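You operate a simulated robot arm through the tools that you are given. There is no shell and no other tool. Be economical: measure what you need, move in short steps, check, and stop when the job is done.

You run a simulated two-armed robot. Do the job below in one go: nothing can be reset, and whatever is moved stays where it is left.

JOB
Hold the blue tub on the top of the pouch bench steady with one hand, lift the orange block out of it with the other and set it down on the top of the pouch bench. Set down upright: orange block.

It is judged by the outcome, as a careful person would: the job done as asked, and still so three seconds after it is handed in. It fails if anything else is knocked over, pushed out of place, dropped, spilled or broken.

ROBOT AND FRAMES
Two 7-joint arms with two-finger parallel grippers on one trunk, on a base that drives. Base frame: it is fixed to the floor where the robot stands at the start and does not move with it; the origin is under the middle of the robot, x ahead of it, y to its left, z up. Lengths are in mm, angles in degrees, forces in N, time in s.
The left shoulder is at the start at [50, 168, 1157], the right one opposite. With the tool pointing down near the work surface each hand reaches from about 100 to 660 mm from the robot's upright axis, wherever it stands, measured 20 degrees to its own side. Places, roughly: top of the pouch bench [700, 400, 800]. Payload 1.57 kg a hand.
The TCP of each hand is the grasp point between the finger pads, 30 mm short of the fingertips. In the tool frame z runs along the fingers and y along their closing line. The gripper opens to 80 mm. The fingers are 17 mm wide and 12 mm thick; the gripper's body (40 by 82 mm) begins 80 mm behind the TCP.
Orientation is told as [roll, pitch, yaw] about the base's x, y, z axes, in that order, counted from this pose: with the fingers straight down and closing along the base's y, the tool's x points along the base's -x, its y along +y and its z along -z.

CONTROLS
- The arms move only by the tool move_arm. It takes "left_plan", "right_plan" or both (then of equal length, played together; a hand with none holds still); each is a list of rows, each a list of 3 entries, a list of its own where there are three numbers: the shift along the tool's x, y, z in units of 150 mm (1.0 is 150 mm), then the turn, a rotation vector about the tool's x, y, z in units of 120 degrees (1.0 is 120 degrees), then the finger opening in mm, from 0 to 80. In form: [[[dx, dy, dz], [ax, ay, az], gripper], ...]. A call has 1 to 8 rows; each row is the pose to reach, as a shift and turn from the pose commanded when the call began, along the tool's axes at that moment. A call with a number of a shift or a turn outside -1 to 1 is refused whole. Rows are played at 5 a second. More than 50 mm and 8.6 degrees between two rows, or a gripper value outside its range, and nothing of the call is played. A pose out of reach is approached as far as the arm can. The call stops where the force on the tool passes 40 N (or 10 N more than at its start, if that is more) or the arm is blocked; 0.2 s more then pass. Each finger travels about 45 mm/s and halts on what it meets, pressing with about 42 N; the grip force reading is that of the motor and also rises with nothing between the fingers. The clock runs only during rows and for 0.2 s after the last one: add rows that repeat a pose to give the fingers time. It gives the time, the measured TCP pose, the force on the tool (base axes), the opening and the grip force at its end, in the units of the frame above (readings bear some noise), with the torque about the TCP (base axes, N m) and any sound that the robot's microphone picked up.
- Cameras (640 x 400 px; columns grow to the right, rows downward): "scene" is now at [112.4, 0.2, 1339.4]; the picture's right is [-0.02, -1.00, 0.00], its down [-0.80, 0.01, -0.60] and it looks along [0.60, -0.01, -0.80] (base axes); focal length 269 px, centre (320, 200). "left" rides on the left gripper at [72, 7, -122] in its tool frame; the picture's right is [-0.09, 1.00, 0.00], its down [-0.84, -0.08, -0.54] and it looks along [-0.54, -0.05, 0.84] (tool axes); focal length 238 px, centre (320, 200). "right" rides on the right gripper at [72, -7, -122] in its tool frame; the picture's right is [0.09, 1.00, 0.00], its down [-0.84, 0.08, -0.54] and it looks along [-0.54, 0.05, 0.84] (tool axes); focal length 238 px, centre (320, 200).
- camera(camera): a new picture of that camera. It takes no simulated time.
- raise_lower(by): slides the trunk up (or, below 0, down) by that many mm; the arms and the scene camera ride with it, the base frame stays. It gives what a move gives, with no picture.
- drive_base(legs): drives the robot by 1 to 6 legs, each [ahead, left, turn to the left] in mm, mm and degrees, along the robot's own axes; the way and the turn of a leg run together, so that a leg with both is an arc; at most 1500 mm and 180 degrees a leg. The arms and the cameras ride along, it lands a little off, and it stops where it bumps. It gives what a move gives.
- head_to(pan, tilt): turns the head with the scene camera to pan (to the left, within 80 degrees either way) and tilt (down, from -29 to 69), counted from straight ahead of the robot. It gives what a move gives.
- point_at(camera, pixels): there is no depth. For up to 12 entries [column, row, z] of the newest picture of that camera ("zoom" is the newest enlarged one), the place [x, y] in the base frame at which the ray of that pixel passes the height z, good to about 2 mm. It takes no simulated time.
- enlarge(camera, box): a new picture of the part [left, top, right, bottom] of that camera's present view, enlarged. It takes no simulated time.
- job_done(): hands the job in; it is judged then, once.

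Go step by step. Measure first, check grasps and placings, and put right what went wrong. The budget is 80 turns and 58 pictures, counting those below and the enlarged ones. Unless the task says otherwise, let go and move clear before handing in, and close with one line.

The tools are called after "Emit:" as name(argument=value, ...) on one line, values as JSON. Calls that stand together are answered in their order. move_arm: Moves the arms, as the interface text tells. Its arguments: {"type":"object","properties":{"left_plan":{"type":"array","items":{"type":"array"}},"right_plan":{"type":"array","items":{"type":"array"}}},"required":[]} The other tools are called the same way: raise_lower (by) slides the trunk up or down; drive_base (legs) drives the base; head_to (pan, tilt) turns the head that bears the scene camera; camera (camera) takes a picture; point_at (camera, pixels) gives the place at which the rays of pixels pass given heights; enlarge (camera, box) takes an enlarged picture of a part of a camera's view; job_done () hands the job in.

At the start:

```text
clock: 0.0
left_eef_pos: [432.8, 191.9, 1047.1]
left_ee_rot: [0.0, 0.1, 0.1]
left_wrist_force: [-0.2, -0.3, -0.3]
left_moment: [-0.01, 0.0, 0.0]
left_width: 80.3
left_gripper_force: 0.1
right_eef_pos: [440.0, -172.1, 1027.4]
right_ee_rot: [0.0, -0.1, 0.0]
right_wrist_force: [0.6, 0.4, 0.3]
right_moment: [0.0, 0.02, 0.01]
right_width: 80.0
right_gripper_force: 0.0
trunk travel left (down, up): [-325.0, 118.0]
robot x, y, heading: [3.9, -0.0, -0.2]
head pan, tilt: [-0.9, 53.4]
```

scene: 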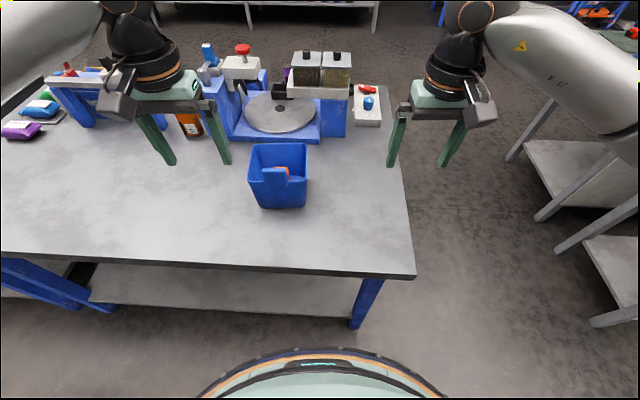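
right: 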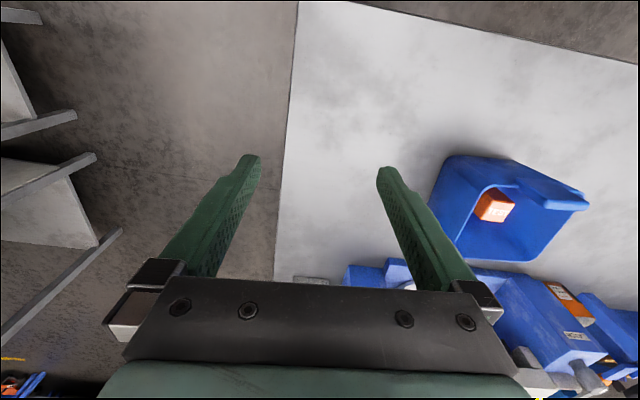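
left: 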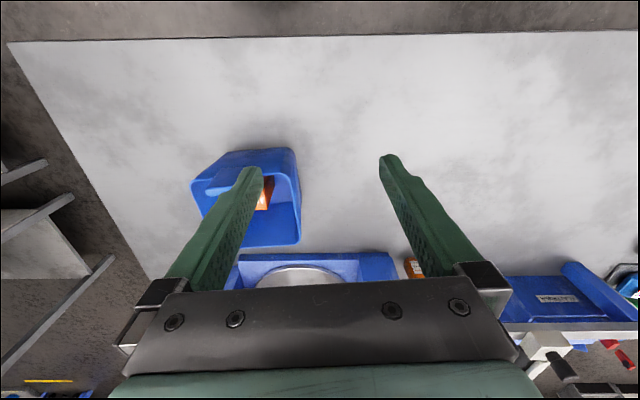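

The blue tub is at about (278,175) in the scene, with the orange block inside it and a low front lip. I'll enlarge both views to measure it.

Emit:
enlarge(camera="scene", box=[220, 120, 348, 220])

Emit:
enlarge(camera="right", box=[400, 130, 608, 280])

Emit:
point_at(camera="scene", pixels=[[259, 208, 800], [306, 207, 800], [250, 185, 900], [308, 178, 900], [250, 144, 900], [307, 144, 900], [414, 274, 800], [385, 86, 800], [241, 140, 800], [319, 142, 800]])

Emit:
point_at(camera="right", pixels=[[430, 208, 900], [446, 157, 900], [588, 205, 900], [545, 262, 900], [495, 205, 830]])

```text
4.00 times, centred on (284, 170) of scene
```

zoom: 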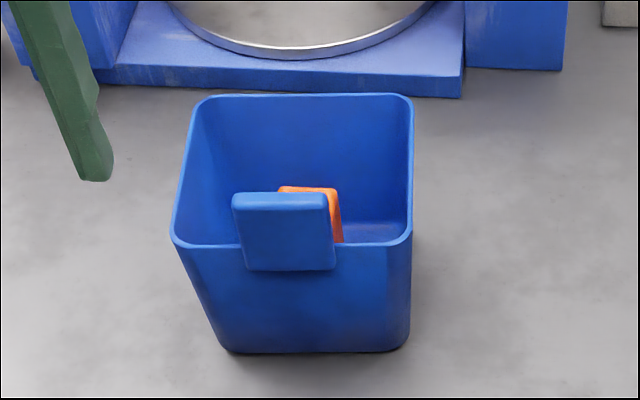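

```text
2.67 times, centred on (504, 205) of right
```

zoom: 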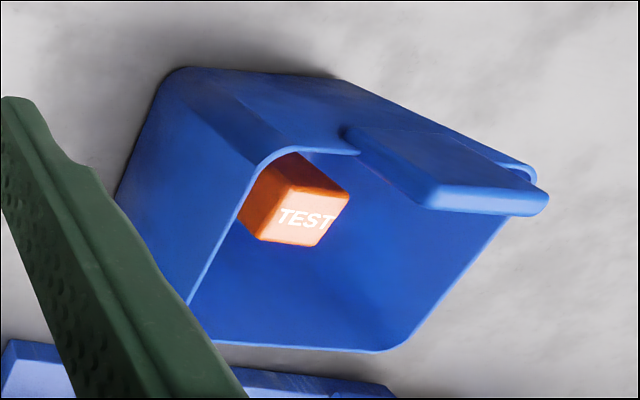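

```text
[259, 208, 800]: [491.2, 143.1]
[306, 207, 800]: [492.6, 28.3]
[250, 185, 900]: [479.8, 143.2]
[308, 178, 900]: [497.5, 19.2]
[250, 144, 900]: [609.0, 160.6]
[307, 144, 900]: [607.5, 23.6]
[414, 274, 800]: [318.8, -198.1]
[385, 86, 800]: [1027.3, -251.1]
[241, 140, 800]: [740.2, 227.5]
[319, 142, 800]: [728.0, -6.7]
```

```text
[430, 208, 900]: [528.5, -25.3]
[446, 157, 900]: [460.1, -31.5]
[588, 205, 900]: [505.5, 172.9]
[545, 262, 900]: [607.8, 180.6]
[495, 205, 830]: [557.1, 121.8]
```

The tub seems to have a tab standing up at its front rim (zoom 232-335, 192-270), and the block lies low behind it. I'll triangulate the rim, tab and block from the scene, right and left views.

Emit:
point_at(camera="scene", pixels=[[307.2, 144.5, 800], [307.2, 144.5, 950], [306, 180.5, 800], [306, 180.5, 950], [252.7, 144.5, 800], [252.7, 144.5, 950], [298, 168, 800], [298, 168, 950], [322, 168, 800], [322, 168, 950], [287, 167, 800], [287, 167, 950]])

Emit:
point_at(camera="right", pixels=[[459, 256, 800], [459, 256, 950], [485, 188, 800], [485, 188, 950], [532, 259, 800], [532, 259, 950], [546, 207, 800], [546, 207, 950], [589, 204, 800], [589, 204, 950]])

Emit:
enlarge(camera="left", box=[170, 130, 330, 255])

```text
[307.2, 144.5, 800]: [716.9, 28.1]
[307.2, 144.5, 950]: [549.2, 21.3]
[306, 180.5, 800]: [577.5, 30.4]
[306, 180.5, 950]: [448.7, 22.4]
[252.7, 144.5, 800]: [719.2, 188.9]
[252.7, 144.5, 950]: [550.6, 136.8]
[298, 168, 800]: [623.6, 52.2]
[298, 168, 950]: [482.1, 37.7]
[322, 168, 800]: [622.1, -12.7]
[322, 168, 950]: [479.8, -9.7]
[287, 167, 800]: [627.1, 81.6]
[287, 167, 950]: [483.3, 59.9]
```

```text
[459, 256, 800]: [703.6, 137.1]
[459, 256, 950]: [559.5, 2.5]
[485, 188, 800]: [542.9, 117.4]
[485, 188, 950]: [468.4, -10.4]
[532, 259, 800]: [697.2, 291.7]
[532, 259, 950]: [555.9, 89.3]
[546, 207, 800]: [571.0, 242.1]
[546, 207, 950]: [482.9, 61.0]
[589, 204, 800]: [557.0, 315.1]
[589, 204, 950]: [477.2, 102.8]
```

```text
3.20 times, centred on (250, 192) of left
```

zoom: 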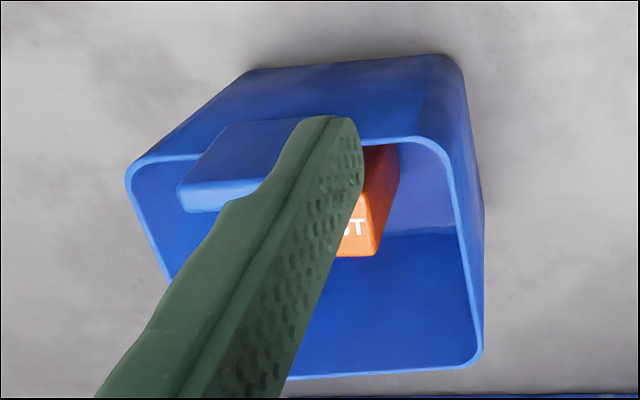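

Triangulated, the rim is at about z 920, x 475–580, y 22–148, and the tab (y 60–107) reaches z≈950 at x≈475. I'll move the left hand aside and bring the right camera above the tub for a better view of the block.

Emit:
move_arm(left_plan=[[[0, 0.3, 0], [0, 0, 0], 80], [[0, 0.6, 0], [0, 0, 0], 80], [[0, 0.9, 0], [0, 0, 0], 80], [[0, 0.9, 0], [0, 0, 0], 80]], right_plan=[[[0.1, 0.3, 0], [0, 0, 0], 80], [[0.2, 0.6, 0], [0, 0, 0], 80], [[0.3, 0.9, 0], [0, 0, 0], 80], [[0.3, 0.9, 0], [0, 0, 0], 80]])

Emit:
move_arm(right_plan=[[[0, 0.3, 0], [0, 0, 0], 80], [[0, 0.6, 0], [0, 0, 0], 80], [[0, 0.76, 0], [0, 0, 0], 80], [[0, 0.76, 0], [0, 0, 0], 80]])

Emit:
enlarge(camera="right", box=[220, 110, 420, 235])

Emit:
camera(camera="left")

```text
clock: 1.0
left_eef_pos: [431.5, 326.8, 1045.5]
left_ee_rot: [0.0, 0.1, 0.0]
left_wrist_force: [-0.1, 0.5, 0.1]
left_moment: [0.01, 0.01, 0.01]
left_width: 79.9
left_gripper_force: 0.0
right_eef_pos: [395.8, -38.4, 1026.9]
right_ee_rot: [0.0, 0.0, -0.1]
right_wrist_force: [0.2, -0.2, 0.0]
right_moment: [-0.03, 0.02, 0.02]
right_width: 79.8
right_gripper_force: 0.0
trunk travel left (down, up): [-325.0, 118.0]
robot x, y, heading: [-1.1, 1.0, -0.0]
head pan, tilt: [-0.9, 53.4]
```

```text
clock: 2.0
left_eef_pos: [431.5, 326.4, 1045.3]
left_ee_rot: [0.1, 0.1, 0.2]
left_wrist_force: [-0.1, 0.8, 0.1]
left_moment: [-0.01, -0.03, 0.01]
left_width: 79.9
left_gripper_force: 0.1
right_eef_pos: [395.8, 76.2, 1026.1]
right_ee_rot: [-0.1, 0.0, 0.0]
right_wrist_force: [-0.3, 0.3, -0.2]
right_moment: [-0.01, 0.0, -0.01]
right_width: 79.8
right_gripper_force: 0.1
trunk travel left (down, up): [-325.0, 118.0]
robot x, y, heading: [2.5, 3.1, 0.0]
head pan, tilt: [-0.9, 53.4]
```

```text
3.20 times, centred on (320, 172) of right
```

zoom: 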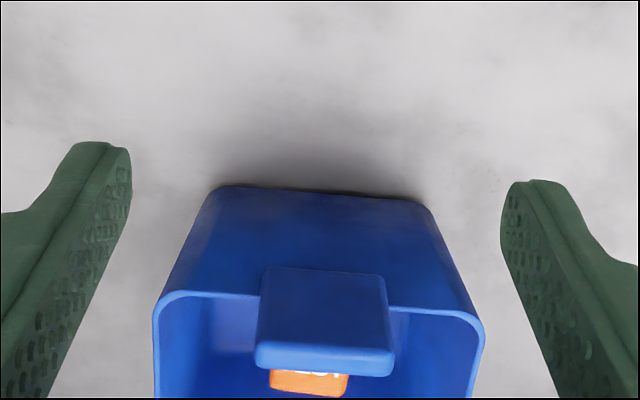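

```text
50 pictures are left
```

left: 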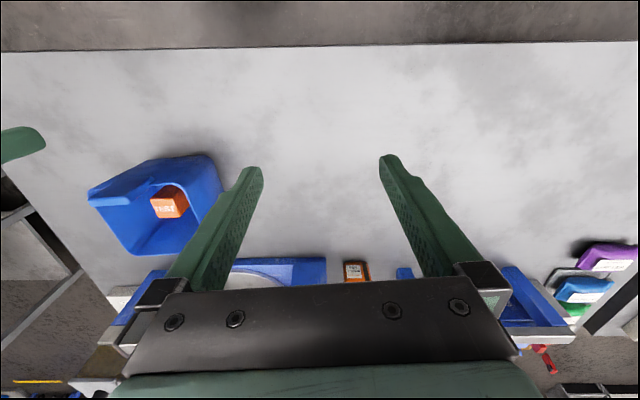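

The tab hides the block from this angle. I'll move the right hand 105 mm ahead, with the fingertips still about 45 mm above the tab, and enlarge both views.

Emit:
move_arm(right_plan=[[[-0.3, 0, 0], [0, 0, 0], 80], [[-0.6, 0, 0], [0, 0, 0], 80], [[-0.7, 0, 0], [0, 0, 0], 80], [[-0.7, 0, 0], [0, 0, 0], 80]])

Emit:
enlarge(camera="right", box=[230, 60, 420, 180])

Emit:
enlarge(camera="left", box=[70, 140, 250, 260])

```text
clock: 3.0
left_eef_pos: [431.7, 327.2, 1046.0]
left_ee_rot: [0.0, 0.1, 0.1]
left_wrist_force: [-0.2, -0.4, -0.5]
left_moment: [-0.03, 0.01, 0.01]
left_width: 79.8
left_gripper_force: 0.1
right_eef_pos: [501.6, 75.6, 1027.3]
right_ee_rot: [0.0, -0.1, 0.0]
right_wrist_force: [-0.4, 0.6, -0.6]
right_moment: [0.02, -0.03, 0.0]
right_width: 80.0
right_gripper_force: 0.0
trunk travel left (down, up): [-325.0, 118.0]
robot x, y, heading: [-3.4, -3.5, 0.1]
head pan, tilt: [-0.9, 53.4]
```

```text
3.33 times, centred on (325, 120) of right
```

zoom: 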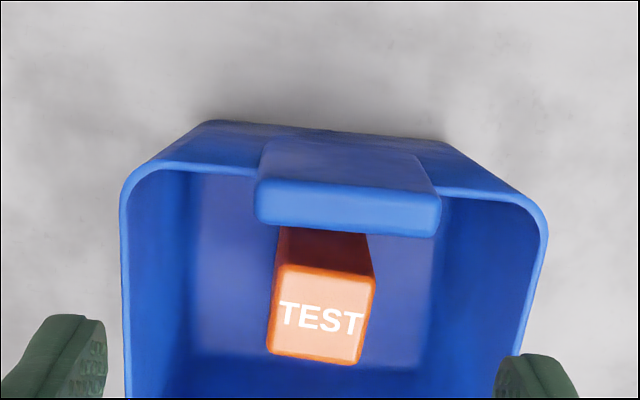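

```text
3.33 times, centred on (160, 200) of left
```

zoom: 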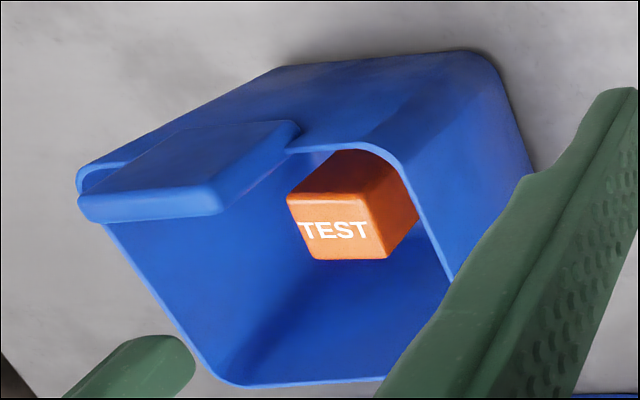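

The TEST face is the top of the upright block, clearly visible in both zooms. I'll triangulate its corners, the tab and the rim.

Emit:
point_at(camera="right", pixels=[[313, 139.5, 820], [313, 139.5, 880], [341.5, 143.4, 820], [341.5, 143.4, 880], [336.1, 169.2, 820], [336.1, 169.2, 880], [309.1, 165.9, 820], [309.1, 165.9, 880], [305.5, 126, 950], [357, 130, 950], [265, 123, 920], [393, 134, 920]])

Emit:
point_at(camera="left", pixels=[[150.4, 200.6, 820], [150.4, 200.6, 880], [172.9, 198.5, 820], [172.9, 198.5, 880], [180.4, 217.4, 820], [180.4, 217.4, 880], [158.2, 217.4, 820], [158.2, 217.4, 880], [88, 204, 950], [130, 203, 950], [180, 185, 920], [91, 190, 920]])

```text
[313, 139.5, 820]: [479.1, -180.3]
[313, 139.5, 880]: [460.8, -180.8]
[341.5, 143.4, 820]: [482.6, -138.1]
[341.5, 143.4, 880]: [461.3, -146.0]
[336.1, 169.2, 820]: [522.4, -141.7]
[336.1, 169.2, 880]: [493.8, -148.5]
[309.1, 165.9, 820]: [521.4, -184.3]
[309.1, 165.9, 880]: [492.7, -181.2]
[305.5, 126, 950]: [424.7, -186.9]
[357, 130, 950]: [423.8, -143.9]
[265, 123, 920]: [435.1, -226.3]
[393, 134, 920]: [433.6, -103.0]
```

```text
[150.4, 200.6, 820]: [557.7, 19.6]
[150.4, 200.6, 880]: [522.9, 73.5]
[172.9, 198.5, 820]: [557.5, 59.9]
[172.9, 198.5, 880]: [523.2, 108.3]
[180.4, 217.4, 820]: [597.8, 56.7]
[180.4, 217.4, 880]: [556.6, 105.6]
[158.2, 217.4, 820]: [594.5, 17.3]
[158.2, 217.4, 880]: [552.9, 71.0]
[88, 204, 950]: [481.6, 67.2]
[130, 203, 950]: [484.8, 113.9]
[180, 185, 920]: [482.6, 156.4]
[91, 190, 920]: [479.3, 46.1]
```

The block's top works out at z≈873, spanning x 525–560 and y 66–101. The tab spans about y 60–107 and z 920–950. I plan to have the left hand grip the tab's side edges from the robot's side, pitched well forward so it stays out of the right hand's way, while the right hand picks from above. First I'll clear the right hand and pitch the left.

Emit:
move_arm(left_plan=[[[0, 0, 0], [0, -0.0625, 0], 80], [[0, 0, 0], [0, -0.125, 0], 80], [[0, 0, 0], [0, -0.1875, 0], 80], [[0, 0, 0], [0, -0.25, 0], 80], [[0, 0, 0], [0, -0.3125, 0], 80], [[0, 0, 0], [0, -0.375, 0], 80], [[0, 0, 0], [0, -0.4375, 0], 80], [[0, 0, 0], [0, -0.5, 0], 80]], right_plan=[[[0, -0.25, -0.1], [0, 0, 0], 80], [[0, -0.5, -0.2], [0, 0, 0], 80], [[0, -0.75, -0.2], [0, 0, 0], 80], [[0, -1.0, -0.2], [0, 0, 0], 80], [[0.1, -1.0, -0.2], [0, 0, 0], 80], [[0.2, -1.0, -0.2], [0, 0, 0], 60], [[0.2, -1.0, -0.2], [0, 0, 0], 60], [[0.2, -1.0, -0.2], [0, 0, 0], 60]])

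Emit:
camera(camera="scene")

```text
clock: 4.8
left_eef_pos: [432.5, 325.1, 1047.5]
left_ee_rot: [-0.4, -60.0, 0.3]
left_wrist_force: [0.0, -0.4, 0.1]
left_moment: [-0.01, -0.04, -0.01]
left_width: 80.0
left_gripper_force: 0.1
right_eef_pos: [470.0, -75.6, 1055.9]
right_ee_rot: [0.0, 0.0, 0.0]
right_wrist_force: [0.0, 0.6, 0.1]
right_moment: [-0.01, -0.01, 0.01]
right_width: 60.2
right_gripper_force: 0.1
trunk travel left (down, up): [-325.0, 118.0]
robot x, y, heading: [2.9, 0.2, 0.0]
head pan, tilt: [-0.9, 53.4]
```

```text
47 pictures are left
```

scene: 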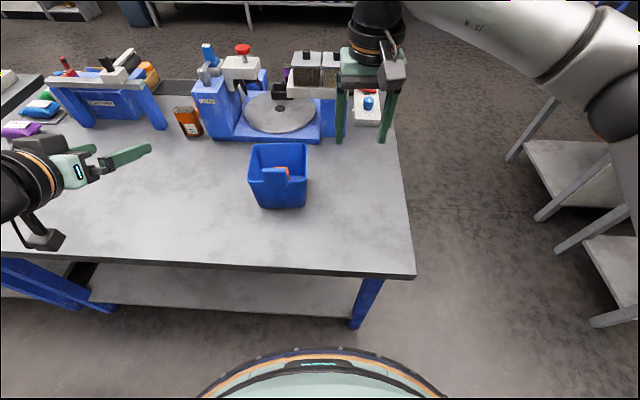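

The left hand is pitched 60° and still clear. Next I'll move it to a point in front of the tab.

Emit:
move_arm(left_plan=[[[0.066, -0.25, -0.115], [0, 0, 0], 80], [[0.133, -0.5, -0.231], [0, 0, 0], 80], [[0.133, -0.75, -0.231], [0, 0, 0], 80], [[0.133, -1.0, -0.231], [0, 0, 0], 80], [[0.133, -1.0, -0.231], [0, 0, 0], 80]])

Emit:
move_arm(left_plan=[[[0.14, -0.2, 0.08], [0, 0, 0], 80], [[0.28, -0.4, 0.16], [0, 0, 0], 80], [[0.4, -0.6, 0.23], [0, 0, 0], 80], [[0.55, -0.6, 0.3], [0, 0, 0], 80], [[0.55, -0.6, 0.3], [0, 0, 0], 80]])

Emit:
camera(camera="left")

Emit:
camera(camera="scene")

```text
clock: 6.0
left_eef_pos: [437.5, 159.8, 1046.1]
left_ee_rot: [-0.1, -59.9, 0.2]
left_wrist_force: [0.3, 0.1, -0.2]
left_moment: [0.01, 0.0, -0.01]
left_width: 79.9
left_gripper_force: 0.0
left hand out of reach, approached as far as the arm can: row 1, 2, 3, 4, 5
right_eef_pos: [471.3, -74.9, 1055.3]
right_ee_rot: [0.0, -0.1, 0.0]
right_wrist_force: [-0.3, -0.4, -0.1]
right_moment: [0.0, 0.0, -0.03]
right_width: 59.8
right_gripper_force: 0.0
trunk travel left (down, up): [-325.0, 118.0]
robot x, y, heading: [-1.9, -0.2, -0.1]
head pan, tilt: [-0.9, 53.4]
```

```text
clock: 7.2
left_eef_pos: [436.6, 69.1, 952.5]
left_ee_rot: [-0.1, -59.9, 0.1]
left_wrist_force: [-0.3, -0.4, -0.2]
left_moment: [0.02, 0.0, 0.05]
left_width: 80.0
left_gripper_force: 0.1
right_eef_pos: [471.8, -75.2, 1056.5]
right_ee_rot: [0.1, 0.0, 0.0]
right_wrist_force: [0.7, 0.9, 0.5]
right_moment: [-0.01, -0.01, -0.01]
right_width: 60.2
right_gripper_force: 0.0
trunk travel left (down, up): [-325.0, 118.0]
robot x, y, heading: [-1.2, 3.0, -0.0]
head pan, tilt: [-0.9, 53.4]
```

```text
46 pictures are left
```

left: 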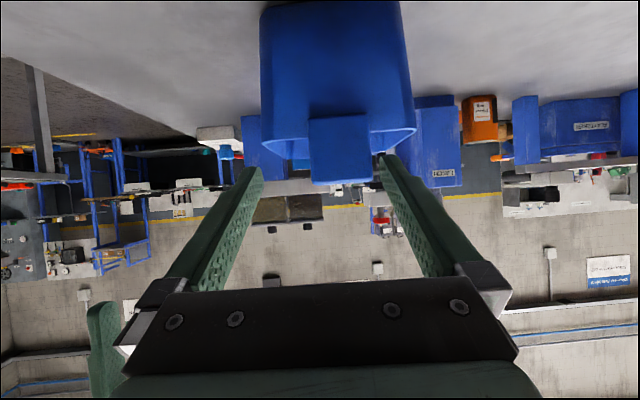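

```text
45 pictures are left
```

scene: 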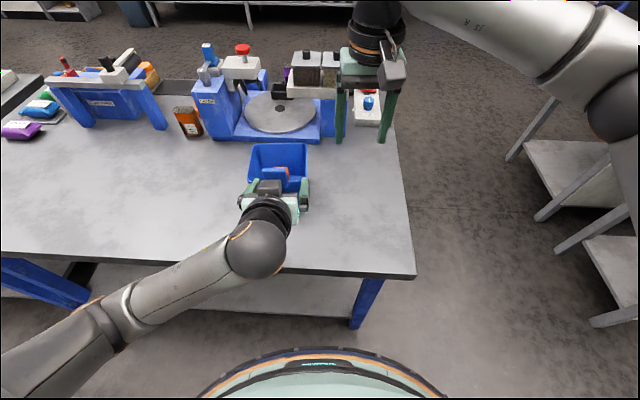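

The left view shows the tab at columns 309–370 and rows 115–185, so its top is at z≈949, the rim is at ≈921 and it is ≈46 mm wide. That agrees with y≈84. I'll centre on it, slide forward and then look before closing.

Emit:
move_arm(left_plan=[[[0, 0.1, 0], [0, 0, 0], 80], [[-0.02, 0.1, 0.09], [0, 0, 0], 80], [[-0.04, 0.1, 0.18], [0, 0, 0], 80], [[-0.058, 0.1, 0.254], [0, 0, 0], 80], [[-0.058, 0.1, 0.254], [0, 0, 0], 80]])

Emit:
camera(camera="left")

Emit:
enlarge(camera="scene", box=[220, 120, 348, 220])

```text
clock: 8.4
left_eef_pos: [472.8, 86.2, 941.6]
left_ee_rot: [0.1, -59.9, 0.1]
left_wrist_force: [-0.2, -0.2, 0.8]
left_moment: [0.03, 0.0, -0.03]
left_width: 79.9
left_gripper_force: 0.0
right_eef_pos: [470.5, -74.5, 1056.0]
right_ee_rot: [0.1, 0.0, 0.0]
right_wrist_force: [-0.3, 0.2, 0.0]
right_moment: [-0.02, 0.01, -0.04]
right_width: 59.9
right_gripper_force: 0.0
trunk travel left (down, up): [-325.0, 118.0]
robot x, y, heading: [0.1, 0.6, 0.2]
head pan, tilt: [-0.9, 53.4]
```

```text
44 pictures are left
```

left: 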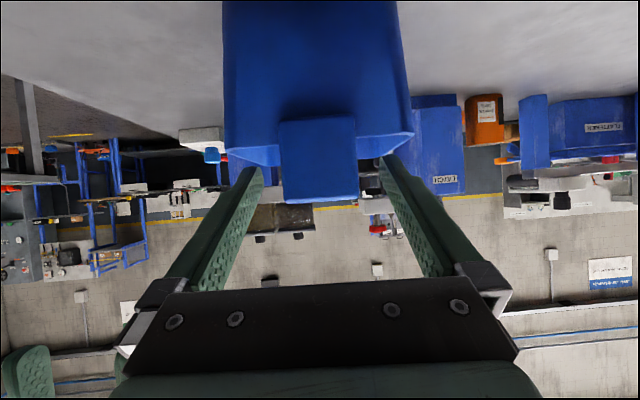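

```text
4.00 times, centred on (284, 170) of scene
```

zoom: 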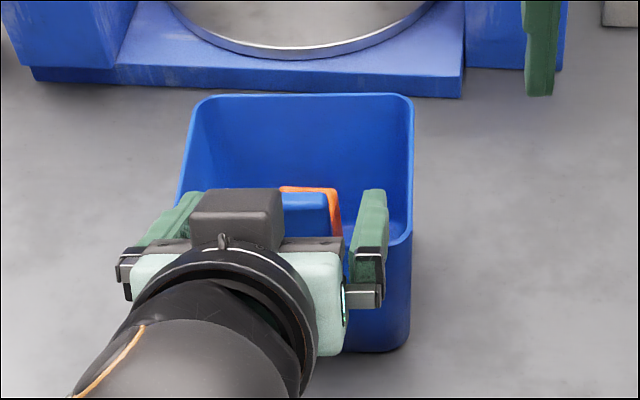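

The tab (279–357, centre 318) is centred between the fingers (tips at 250 and 388). I'll close to 52 first and check the clearance.

Emit:
move_arm(left_plan=[[[0, 0, 0], [0, 0, 0], 52], [[0, 0, 0], [0, 0, 0], 52], [[0, 0, 0], [0, 0, 0], 52]])

Emit:
enlarge(camera="left", box=[220, 110, 420, 235])

```text
clock: 9.2
left_eef_pos: [472.5, 83.5, 941.4]
left_ee_rot: [-0.1, -59.8, 0.2]
left_wrist_force: [0.2, 0.2, 0.3]
left_moment: [-0.02, 0.0, -0.01]
left_width: 52.1
left_gripper_force: 0.2
right_eef_pos: [470.2, -75.9, 1056.0]
right_ee_rot: [-0.1, 0.0, 0.0]
right_wrist_force: [-0.3, -0.3, 0.1]
right_moment: [0.01, -0.04, 0.0]
right_width: 59.9
right_gripper_force: 0.1
trunk travel left (down, up): [-325.0, 118.0]
robot x, y, heading: [2.8, -0.7, 0.1]
head pan, tilt: [-0.9, 53.4]
```

```text
3.20 times, centred on (320, 172) of left
```

zoom: 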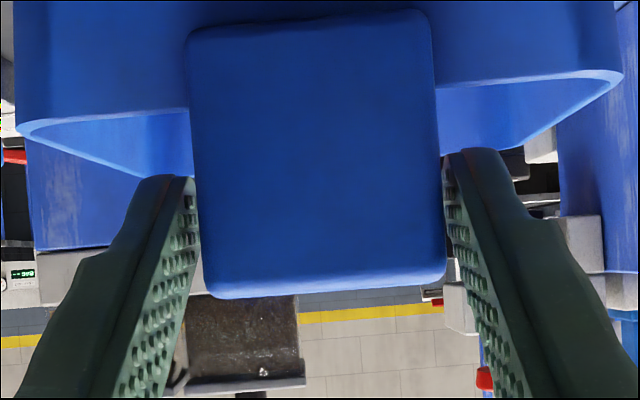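

The gaps are small and about even on both sides. I'll close onto the tab.

Emit:
move_arm(left_plan=[[[0, 0, 0], [0, 0, 0], 46], [[0, 0, 0], [0, 0, 0], 42], [[0, 0, 0], [0, 0, 0], 40], [[0, 0, 0], [0, 0, 0], 40]])

Emit:
enlarge(camera="scene", box=[220, 120, 348, 220])

```text
clock: 10.2
left_eef_pos: [473.5, 85.5, 942.3]
left_ee_rot: [-0.2, -59.9, 0.0]
left_wrist_force: [-0.1, 0.2, 0.8]
left_moment: [0.01, 0.02, 0.0]
left_width: 47.4
left_gripper_force: 41.8
right_eef_pos: [471.8, -74.7, 1056.6]
right_ee_rot: [0.0, 0.1, -0.1]
right_wrist_force: [-0.6, -0.9, -0.4]
right_moment: [0.0, 0.0, -0.04]
right_width: 60.0
right_gripper_force: 0.0
trunk travel left (down, up): [-325.0, 118.0]
robot x, y, heading: [0.2, -1.3, 0.0]
head pan, tilt: [-0.9, 53.4]
```

```text
4.00 times, centred on (284, 170) of scene
```

zoom: 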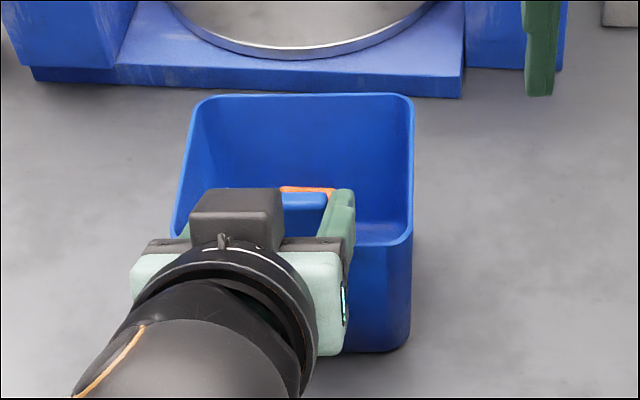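

The tub is held: width 47.4, grip 42 N, and it hasn't moved. Now I'll bring the right hand over the block while staying high.

Emit:
move_arm(right_plan=[[[-0.24, 0.1, 0], [0, 0, 0], 60], [[-0.48, 0.2, 0], [0, 0, 0], 60], [[-0.48, 0.5, 0], [0, 0, 0], 60], [[-0.48, 0.75, 0], [0, 0, 0], 60], [[-0.48, 1.0, 0], [0, 0, 0], 60], [[-0.48, 1.0, 0], [0, 0, 0], 60]])

Emit:
camera(camera="right")

Emit:
enlarge(camera="right", box=[230, 40, 420, 160])

```text
clock: 11.6
left_eef_pos: [473.8, 85.2, 942.0]
left_ee_rot: [-0.2, -59.9, 0.0]
left_wrist_force: [0.3, 0.7, 0.6]
left_moment: [0.08, 0.04, 0.05]
left_width: 47.2
left_gripper_force: 41.8
right_eef_pos: [535.9, 63.8, 1055.0]
right_ee_rot: [0.0, 0.0, 0.0]
right_wrist_force: [-0.6, -0.4, 0.3]
right_moment: [-0.03, 0.02, -0.03]
right_width: 60.3
right_gripper_force: 0.0
right hand out of reach, approached as far as the arm can: row 5, 6
trunk travel left (down, up): [-325.0, 118.0]
robot x, y, heading: [-0.4, 0.8, -0.1]
head pan, tilt: [-0.9, 53.4]
```

```text
40 pictures are left
```

right: 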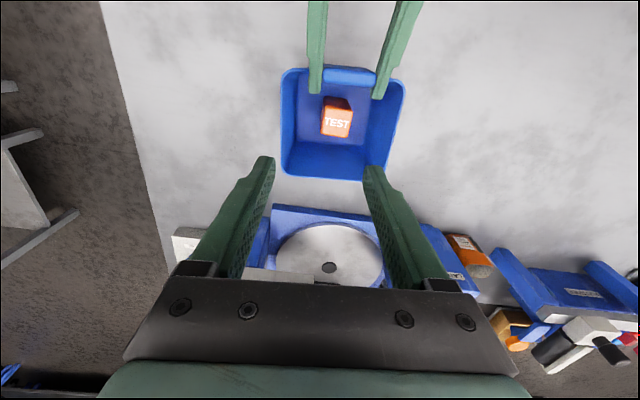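

```text
3.33 times, centred on (325, 100) of right
```

zoom: 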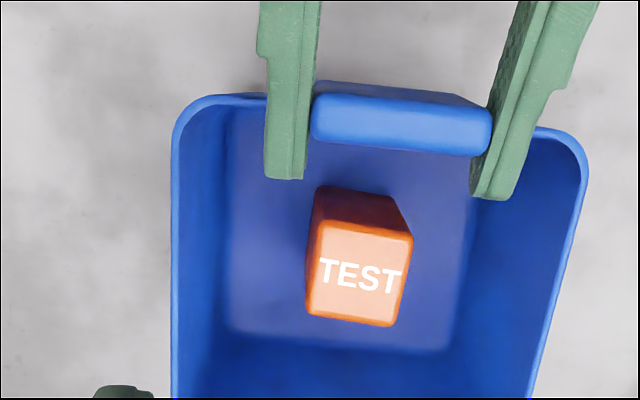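

The commanded height put the right hand at its reach limit, stopping at (536, 64, 1055). It should have more reach lower down. I'll re-measure the block's top first.

Emit:
point_at(camera="right", pixels=[[324.4, 106.6, 873], [352.6, 112, 873], [347.2, 138.1, 873], [320.5, 133.9, 873], [306, 72, 920], [376, 180, 920]])

Emit:
move_arm(right_plan=[[[0, 0, 0.16], [0, 0, 0], 60], [[0, 0, 0.32], [0, 0, 0], 60], [[-0.03, 0.1, 0.32], [0, 0, 0], 60], [[-0.03, 0.13, 0.32], [0, 0, 0], 60], [[-0.03, 0.13, 0.32], [0, 0, 0], 60]])

```text
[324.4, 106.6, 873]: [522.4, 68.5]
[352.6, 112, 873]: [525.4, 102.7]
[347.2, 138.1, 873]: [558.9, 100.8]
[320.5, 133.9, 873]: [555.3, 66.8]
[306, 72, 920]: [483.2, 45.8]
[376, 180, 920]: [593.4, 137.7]
```

```text
clock: 12.8
left_eef_pos: [473.2, 85.8, 941.3]
left_ee_rot: [-0.1, -59.9, 0.1]
left_wrist_force: [-0.2, 0.2, 0.7]
left_moment: [0.02, -0.07, -0.02]
left_width: 46.9
left_gripper_force: 42.1
right_eef_pos: [533.4, 79.1, 1006.3]
right_ee_rot: [0.1, -0.1, 0.0]
right_wrist_force: [-1.0, -0.7, -0.6]
right_moment: [-0.02, 0.0, 0.01]
right_width: 60.2
right_gripper_force: 0.1
right hand out of reach, approached as far as the arm can: row 3, 4, 5
trunk travel left (down, up): [-325.0, 118.0]
robot x, y, heading: [0.8, 0.8, -0.1]
head pan, tilt: [-0.9, 53.4]
```

The block's centre is (540.5, 84.7), yawed about −4°. I'll descend to z≈960, where there is more reach, and correct the x and y.

Emit:
move_arm(right_plan=[[[0, 0, 0.15], [0, 0, 0], 60], [[0, 0, 0.3], [0, 0, 0], 60], [[-0.045, 0.037, 0.3], [0, 0, 0.03], 60], [[-0.045, 0.037, 0.3], [0, 0, 0.03], 60]])

Emit:
enlarge(camera="right", box=[220, 50, 420, 175])

```text
clock: 13.8
left_eef_pos: [474.3, 84.6, 940.9]
left_ee_rot: [-0.1, -59.8, 0.0]
left_wrist_force: [-0.1, -0.1, 0.2]
left_moment: [0.05, -0.03, 0.0]
left_width: 47.1
left_gripper_force: 42.2
right_eef_pos: [535.9, 81.2, 960.6]
right_ee_rot: [0.1, -0.1, -3.6]
right_wrist_force: [0.1, 0.2, 0.0]
right_moment: [-0.01, 0.03, 0.01]
right_width: 60.2
right_gripper_force: 0.0
right hand out of reach, approached as far as the arm can: row 3, 4
trunk travel left (down, up): [-325.0, 118.0]
robot x, y, heading: [0.8, -3.6, 0.1]
head pan, tilt: [-0.9, 53.4]
```

```text
3.20 times, centred on (320, 112) of right
```

zoom: 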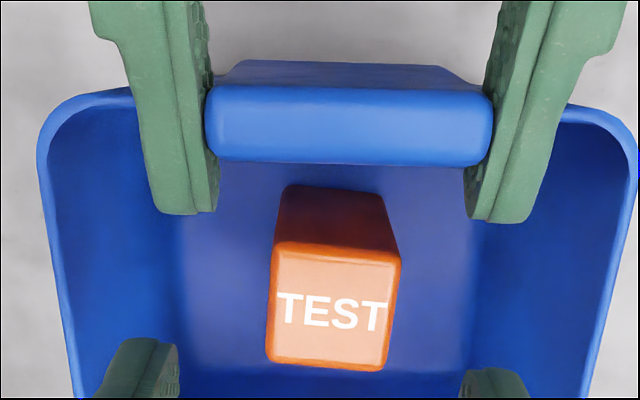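

The hand is at (536, 81, 961) and the block's sides look well straddled. The right camera box hangs ahead of the hand, so I'll grip only the block's upper ~23 mm (TCP z≈880) to keep it clear of the left hand.

Emit:
move_arm(right_plan=[[[-0.02, 0.02, 0.2], [0, 0, 0], 60], [[-0.034, 0.025, 0.38], [0, 0, 0], 60], [[-0.034, 0.025, 0.38], [0, 0, 0], 60]])

Emit:
camera(camera="right")

Emit:
camera(camera="left")

Emit:
enlarge(camera="scene", box=[200, 80, 360, 220])

```text
clock: 14.6
left_eef_pos: [472.8, 85.2, 941.1]
left_ee_rot: [0.0, -59.8, 0.1]
left_wrist_force: [0.3, 0.3, 1.2]
left_moment: [0.0, 0.0, 0.02]
left_width: 47.0
left_gripper_force: 41.5
right_eef_pos: [535.0, 80.3, 904.6]
right_ee_rot: [0.1, -0.1, -3.6]
right_wrist_force: [0.1, -0.1, -0.4]
right_moment: [0.01, 0.03, -0.01]
right_width: 59.9
right_gripper_force: 0.1
right hand out of reach, approached as far as the arm can: row 1, 2, 3
trunk travel left (down, up): [-325.0, 118.0]
robot x, y, heading: [2.3, 1.5, 0.1]
head pan, tilt: [-0.9, 53.4]
```

```text
37 pictures are left
```

right: 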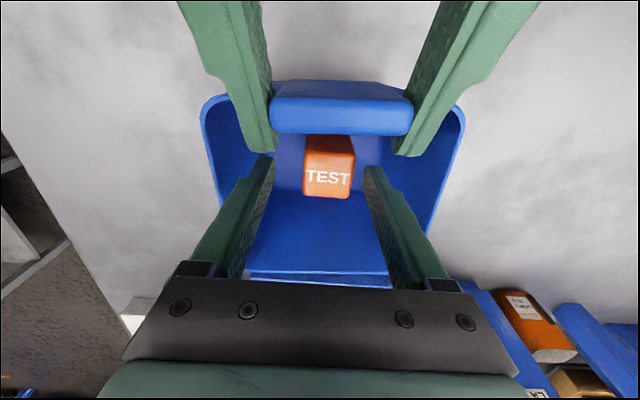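

```text
36 pictures are left
```

left: 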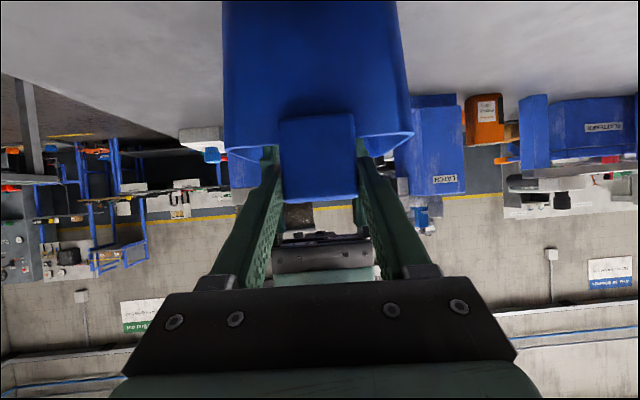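

```text
2.86 times, centred on (280, 150) of scene
```

zoom: 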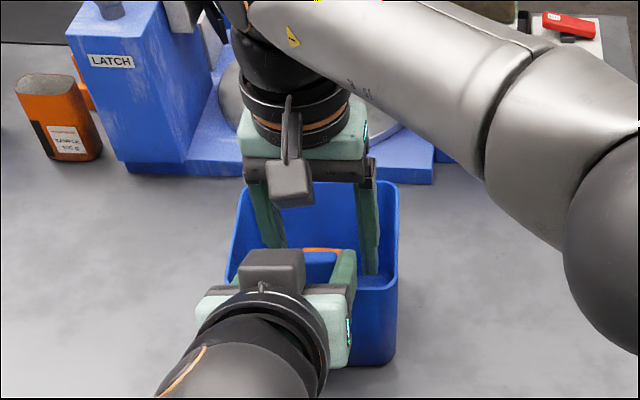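

The right hand is at z≈905 with no contact. In the scene zoom the camera box (bottom at row 206) stays clear of the left hand (top at row 248) even after another 22 mm down. I'll descend to about 882.

Emit:
move_arm(right_plan=[[[0, 0, 0.08], [0, 0, 0], 60], [[0, 0.0, 0.15], [0, 0, 0], 60], [[0, 0.0, 0.15], [0, 0, 0], 60]])

Emit:
enlarge(camera="right", box=[220, 90, 420, 215])

Emit:
enlarge(camera="scene", box=[200, 80, 360, 220])

```text
clock: 15.4
left_eef_pos: [474.4, 84.6, 941.0]
left_ee_rot: [-0.1, -59.9, 0.1]
left_wrist_force: [0.3, 0.4, 0.7]
left_moment: [0.0, -0.03, 0.0]
left_width: 47.3
left_gripper_force: 41.6
right_eef_pos: [534.5, 79.5, 882.1]
right_ee_rot: [0.2, -0.1, -3.5]
right_wrist_force: [0.0, 0.7, -1.1]
right_moment: [0.0, -0.02, -0.04]
right_width: 60.0
right_gripper_force: 0.1
trunk travel left (down, up): [-325.0, 118.0]
robot x, y, heading: [0.1, 2.5, -0.4]
head pan, tilt: [-0.9, 53.4]
```

```text
3.20 times, centred on (320, 152) of right
```

zoom: 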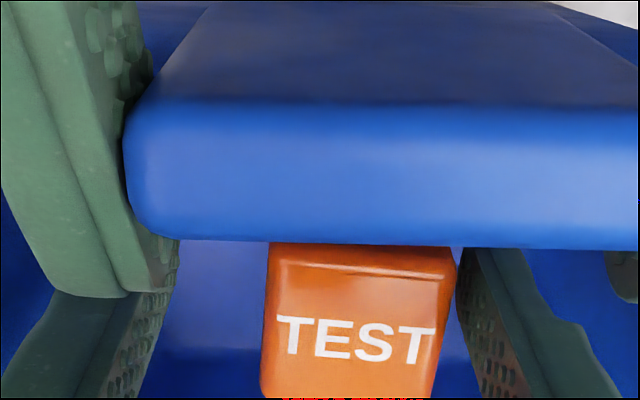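

```text
2.86 times, centred on (280, 150) of scene
```

zoom: 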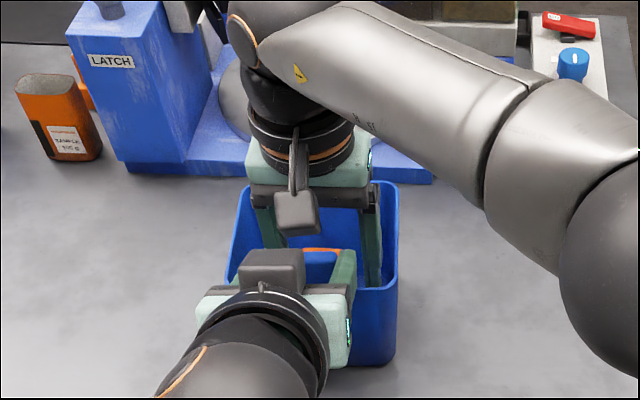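

The block sits between the fingers, with the +y finger nearer. I'll nudge +4 mm in y and close gently.

Emit:
move_arm(right_plan=[[[0, 0.03, 0], [0, 0, 0], 50], [[0, 0.03, 0], [0, 0, 0], 42], [[0, 0.03, 0], [0, 0, 0], 36], [[0, 0.03, 0], [0, 0, 0], 30], [[0, 0.03, 0], [0, 0, 0], 26], [[0, 0.03, 0], [0, 0, 0], 26]])

Emit:
enlarge(camera="right", box=[220, 110, 420, 235])

```text
clock: 16.8
left_eef_pos: [473.0, 85.8, 940.8]
left_ee_rot: [0.0, -59.9, 0.1]
left_wrist_force: [0.3, 0.4, 0.4]
left_moment: [0.0, -0.03, -0.04]
left_width: 46.8
left_gripper_force: 42.2
right_eef_pos: [532.2, 81.1, 883.4]
right_ee_rot: [0.1, -0.2, -3.6]
right_wrist_force: [0.8, -0.6, -0.4]
right_moment: [0.03, 0.03, -0.03]
right_width: 35.0
right_gripper_force: 39.8
right hand out of reach, approached as far as the arm can: row 1, 2, 3, 4, 5, 6
trunk travel left (down, up): [-325.0, 118.0]
robot x, y, heading: [5.1, -2.5, 0.1]
head pan, tilt: [-0.9, 53.4]
```

```text
3.20 times, centred on (320, 172) of right
```

zoom: 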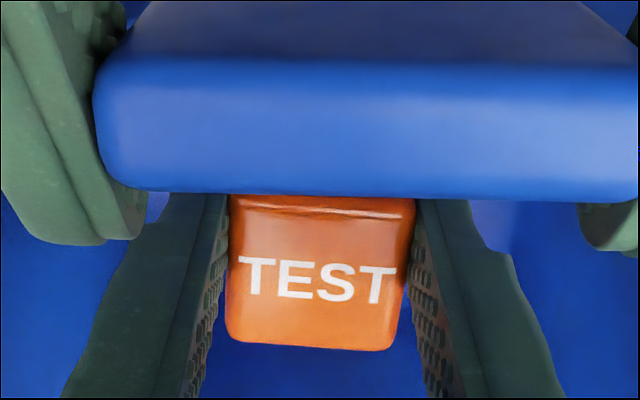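

The grip is solid at 35 mm and 40 N. I'll lift in two stages, drifting slightly to −y so it stays within reach.

Emit:
move_arm(right_plan=[[[0, 0, -0.1], [0, 0, 0], 26], [[0, 0, -0.25], [0, 0, 0], 26], [[0, -0.03, -0.4], [0, 0, 0], 26], [[0, -0.03, -0.4], [0, 0, 0], 26]])

Emit:
enlarge(camera="scene", box=[200, 80, 360, 220])

Emit:
camera(camera="right")

```text
clock: 17.8
left_eef_pos: [473.1, 84.9, 942.9]
left_ee_rot: [-0.1, -59.9, 0.1]
left_wrist_force: [-0.4, -0.2, 1.1]
left_moment: [0.0, -0.04, -0.04]
left_width: 47.4
left_gripper_force: 41.9
right_eef_pos: [531.3, 75.7, 942.2]
right_ee_rot: [-0.1, -0.1, -3.6]
right_wrist_force: [-0.3, -1.2, -0.7]
right_moment: [0.02, 0.03, 0.03]
right_width: 35.0
right_gripper_force: 42.2
trunk travel left (down, up): [-325.0, 118.0]
robot x, y, heading: [0.4, -2.1, -0.0]
head pan, tilt: [-0.9, 53.4]
```

```text
2.86 times, centred on (280, 150) of scene
```

zoom: 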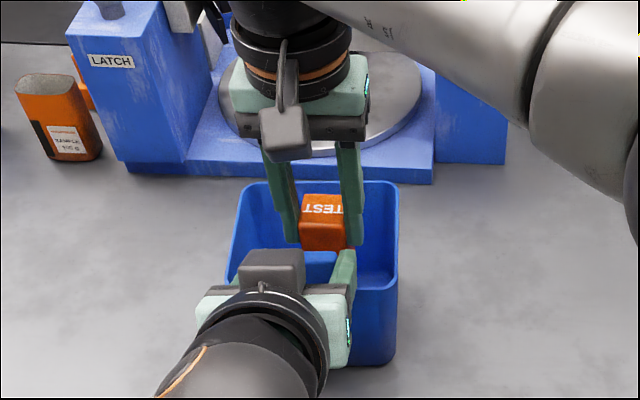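

```text
30 pictures are left
```

right: 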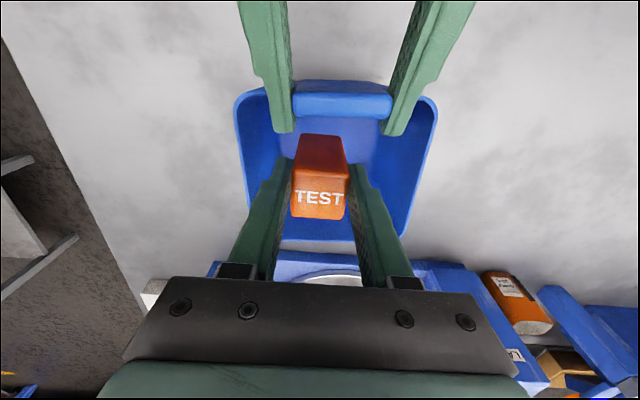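

The block is rising with the hand. I'll lift another 78 mm so it clears the rim.

Emit:
move_arm(right_plan=[[[0, 0, -0.17], [0, 0, 0], 26], [[0, -0.03, -0.34], [0, 0, 0], 26], [[0, -0.08, -0.52], [0, 0, 0], 26], [[0, -0.08, -0.52], [0, 0, 0], 26]])

Emit:
enlarge(camera="scene", box=[200, 50, 400, 220])

Emit:
camera(camera="left")

```text
clock: 18.8
left_eef_pos: [473.0, 85.3, 941.9]
left_ee_rot: [-0.1, -59.9, 0.1]
left_wrist_force: [-1.4, -0.4, 1.7]
left_moment: [-0.01, 0.01, -0.01]
left_width: 46.9
left_gripper_force: 42.1
right_eef_pos: [531.2, 65.4, 1021.4]
right_ee_rot: [0.0, 0.0, -3.5]
right_wrist_force: [0.4, 0.8, -0.9]
right_moment: [-0.02, 0.01, 0.01]
right_width: 34.8
right_gripper_force: 42.3
trunk travel left (down, up): [-325.0, 118.0]
robot x, y, heading: [0.7, -3.4, -0.1]
head pan, tilt: [-0.9, 53.4]
```

```text
2.35 times, centred on (300, 135) of scene
```

zoom: 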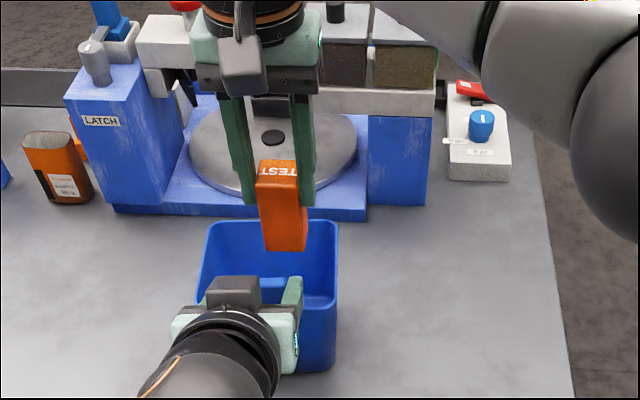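

```text
28 pictures are left
```

left: 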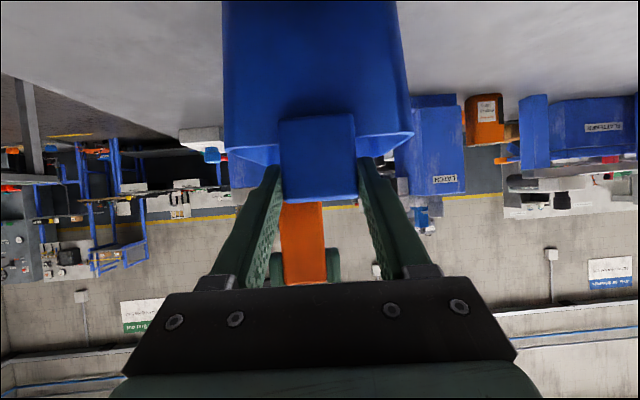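

The block is clear of the rim, its bottom at z≈945–952. The left hand keeps holding the tub while I carry the block to −y at x≈510.

Emit:
move_arm(right_plan=[[[0, -0.2, 0], [0, 0, 0], 26], [[0, -0.45, 0], [0, 0, 0], 26], [[0.05, -0.7, 0], [0, 0, 0], 26], [[0.1, -0.9, 0], [0, 0, 0], 26], [[0.13, -1.0, 0], [0, 0, 0], 26], [[0.13, -1.0, 0], [0, 0, 0], 26]])

Emit:
camera(camera="scene")

Emit:
camera(camera="right")

```text
clock: 20.2
left_eef_pos: [473.5, 84.8, 942.4]
left_ee_rot: [-0.2, -59.7, 0.1]
left_wrist_force: [-0.5, -0.1, 1.5]
left_moment: [0.01, -0.02, -0.08]
left_width: 47.1
left_gripper_force: 42.0
right_eef_pos: [503.2, -84.0, 1020.4]
right_ee_rot: [-0.1, 0.0, -3.5]
right_wrist_force: [0.4, 0.3, 0.4]
right_moment: [0.03, 0.01, 0.0]
right_width: 35.0
right_gripper_force: 42.2
trunk travel left (down, up): [-325.0, 118.0]
robot x, y, heading: [-0.1, -2.5, 0.0]
head pan, tilt: [-0.9, 53.4]
```

```text
27 pictures are left
```

scene: 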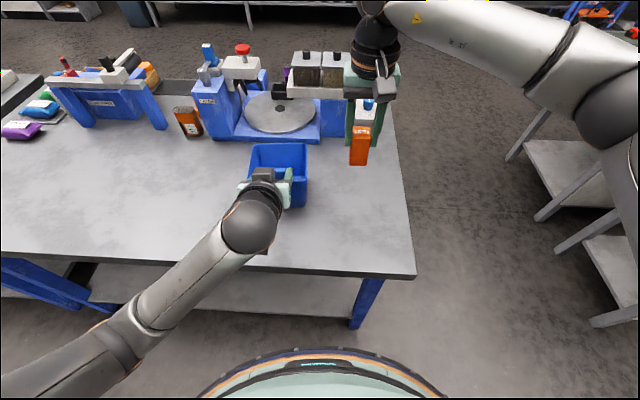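

```text
26 pictures are left
```

right: 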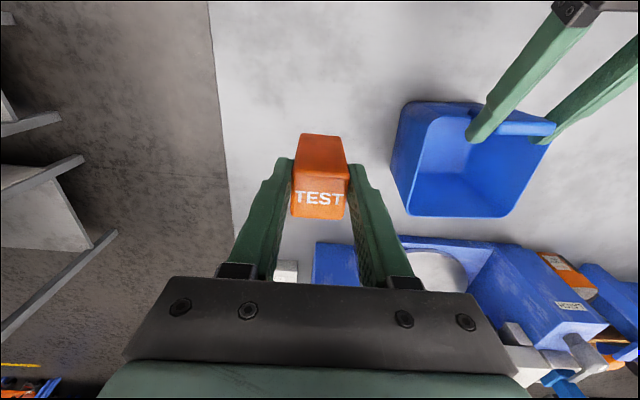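

The block is over clear bench at about (510, −84). I'll lower 120 mm and check the gap.

Emit:
move_arm(right_plan=[[[0, 0, 0.25], [0, 0, 0], 26], [[0, 0, 0.5], [0, 0, 0], 26], [[0, 0, 0.7], [0, 0, 0], 26], [[0, 0, 0.8], [0, 0, 0], 26], [[0, 0, 0.8], [0, 0, 0], 26]])

Emit:
enlarge(camera="scene", box=[310, 120, 430, 220])

```text
clock: 21.4
left_eef_pos: [473.4, 84.6, 941.1]
left_ee_rot: [-0.1, -60.0, 0.1]
left_wrist_force: [0.3, 0.1, 1.7]
left_moment: [0.0, 0.01, -0.03]
left_width: 47.0
left_gripper_force: 42.3
right_eef_pos: [503.5, -83.8, 901.3]
right_ee_rot: [0.1, 0.0, -3.6]
right_wrist_force: [0.2, 0.6, -1.1]
right_moment: [0.01, 0.03, -0.01]
right_width: 35.0
right_gripper_force: 41.6
trunk travel left (down, up): [-325.0, 118.0]
robot x, y, heading: [-2.5, -2.4, 0.2]
head pan, tilt: [-0.9, 53.4]
```

```text
4.00 times, centred on (370, 170) of scene
```

zoom: 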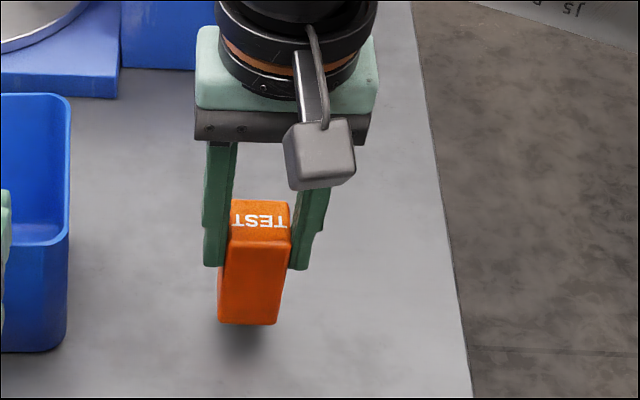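

The block's bottom is at about z 827, so contact should come near TCP z≈874. I'll lower to 879 and then creep down.

Emit:
move_arm(right_plan=[[[0, 0, 0.08], [0, 0, 0], 26], [[0, 0, 0.147], [0, 0, 0], 26], [[0, 0, 0.16], [0, 0, 0], 26], [[0, 0, 0.17], [0, 0, 0], 26], [[0, 0, 0.17], [0, 0, 0], 26]])

Emit:
enlarge(camera="scene", box=[310, 120, 430, 220])

```text
clock: 22.6
left_eef_pos: [471.3, 85.6, 942.7]
left_ee_rot: [-0.1, -59.9, 0.0]
left_wrist_force: [-0.6, 0.7, 0.0]
left_moment: [-0.01, 0.09, -0.01]
left_width: 46.7
left_gripper_force: 42.1
right_eef_pos: [503.0, -83.4, 878.3]
right_ee_rot: [0.2, -0.3, -3.5]
right_wrist_force: [-2.4, -2.7, 25.7]
right_moment: [-0.27, 0.21, 0.02]
right_width: 35.0
right_gripper_force: 41.6
trunk travel left (down, up): [-325.0, 118.0]
robot x, y, heading: [-4.2, 1.4, -0.1]
head pan, tilt: [-0.9, 53.4]
```

```text
4.00 times, centred on (370, 170) of scene
```

zoom: 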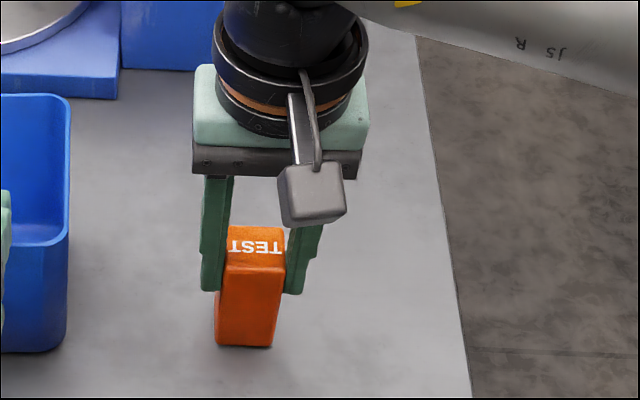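

The block has touched the bench (25.7 N, z 878). I'll ease up about 2 mm, check, then open slowly.

Emit:
move_arm(right_plan=[[[0, 0, -0.012], [0, 0, 0], 26], [[0, 0, -0.012], [0, 0, 0], 26]])

```text
clock: 23.2
left_eef_pos: [472.7, 85.4, 941.4]
left_ee_rot: [-0.1, -60.0, 0.3]
left_wrist_force: [0.2, -1.0, -0.2]
left_moment: [0.02, 0.08, -0.01]
left_width: 47.4
left_gripper_force: 41.9
right_eef_pos: [503.5, -83.9, 878.2]
right_ee_rot: [0.1, -0.1, -3.7]
right_wrist_force: [2.8, -1.1, 20.4]
right_moment: [-0.01, -0.2, -0.01]
right_width: 35.2
right_gripper_force: 42.4
trunk travel left (down, up): [-325.0, 118.0]
robot x, y, heading: [2.4, -1.9, 0.3]
head pan, tilt: [-0.9, 53.4]
```

Emit:
move_arm(right_plan=[[[0, 0, -0.014], [0, 0, 0], 26], [[0, 0, -0.014], [0, 0, 0], 26]])

```text
clock: 23.8
left_eef_pos: [473.7, 85.4, 942.0]
left_ee_rot: [-0.1, -59.8, 0.2]
left_wrist_force: [0.5, 0.5, -1.5]
left_moment: [0.01, 0.08, -0.01]
left_width: 47.2
left_gripper_force: 42.3
right_eef_pos: [502.4, -84.2, 879.1]
right_ee_rot: [0.0, 0.0, -3.7]
right_wrist_force: [3.0, 0.9, 8.5]
right_moment: [0.09, -0.48, 0.07]
right_width: 35.2
right_gripper_force: 42.1
trunk travel left (down, up): [-325.0, 118.0]
robot x, y, heading: [-0.0, -0.7, -0.1]
head pan, tilt: [-0.9, 53.4]
```

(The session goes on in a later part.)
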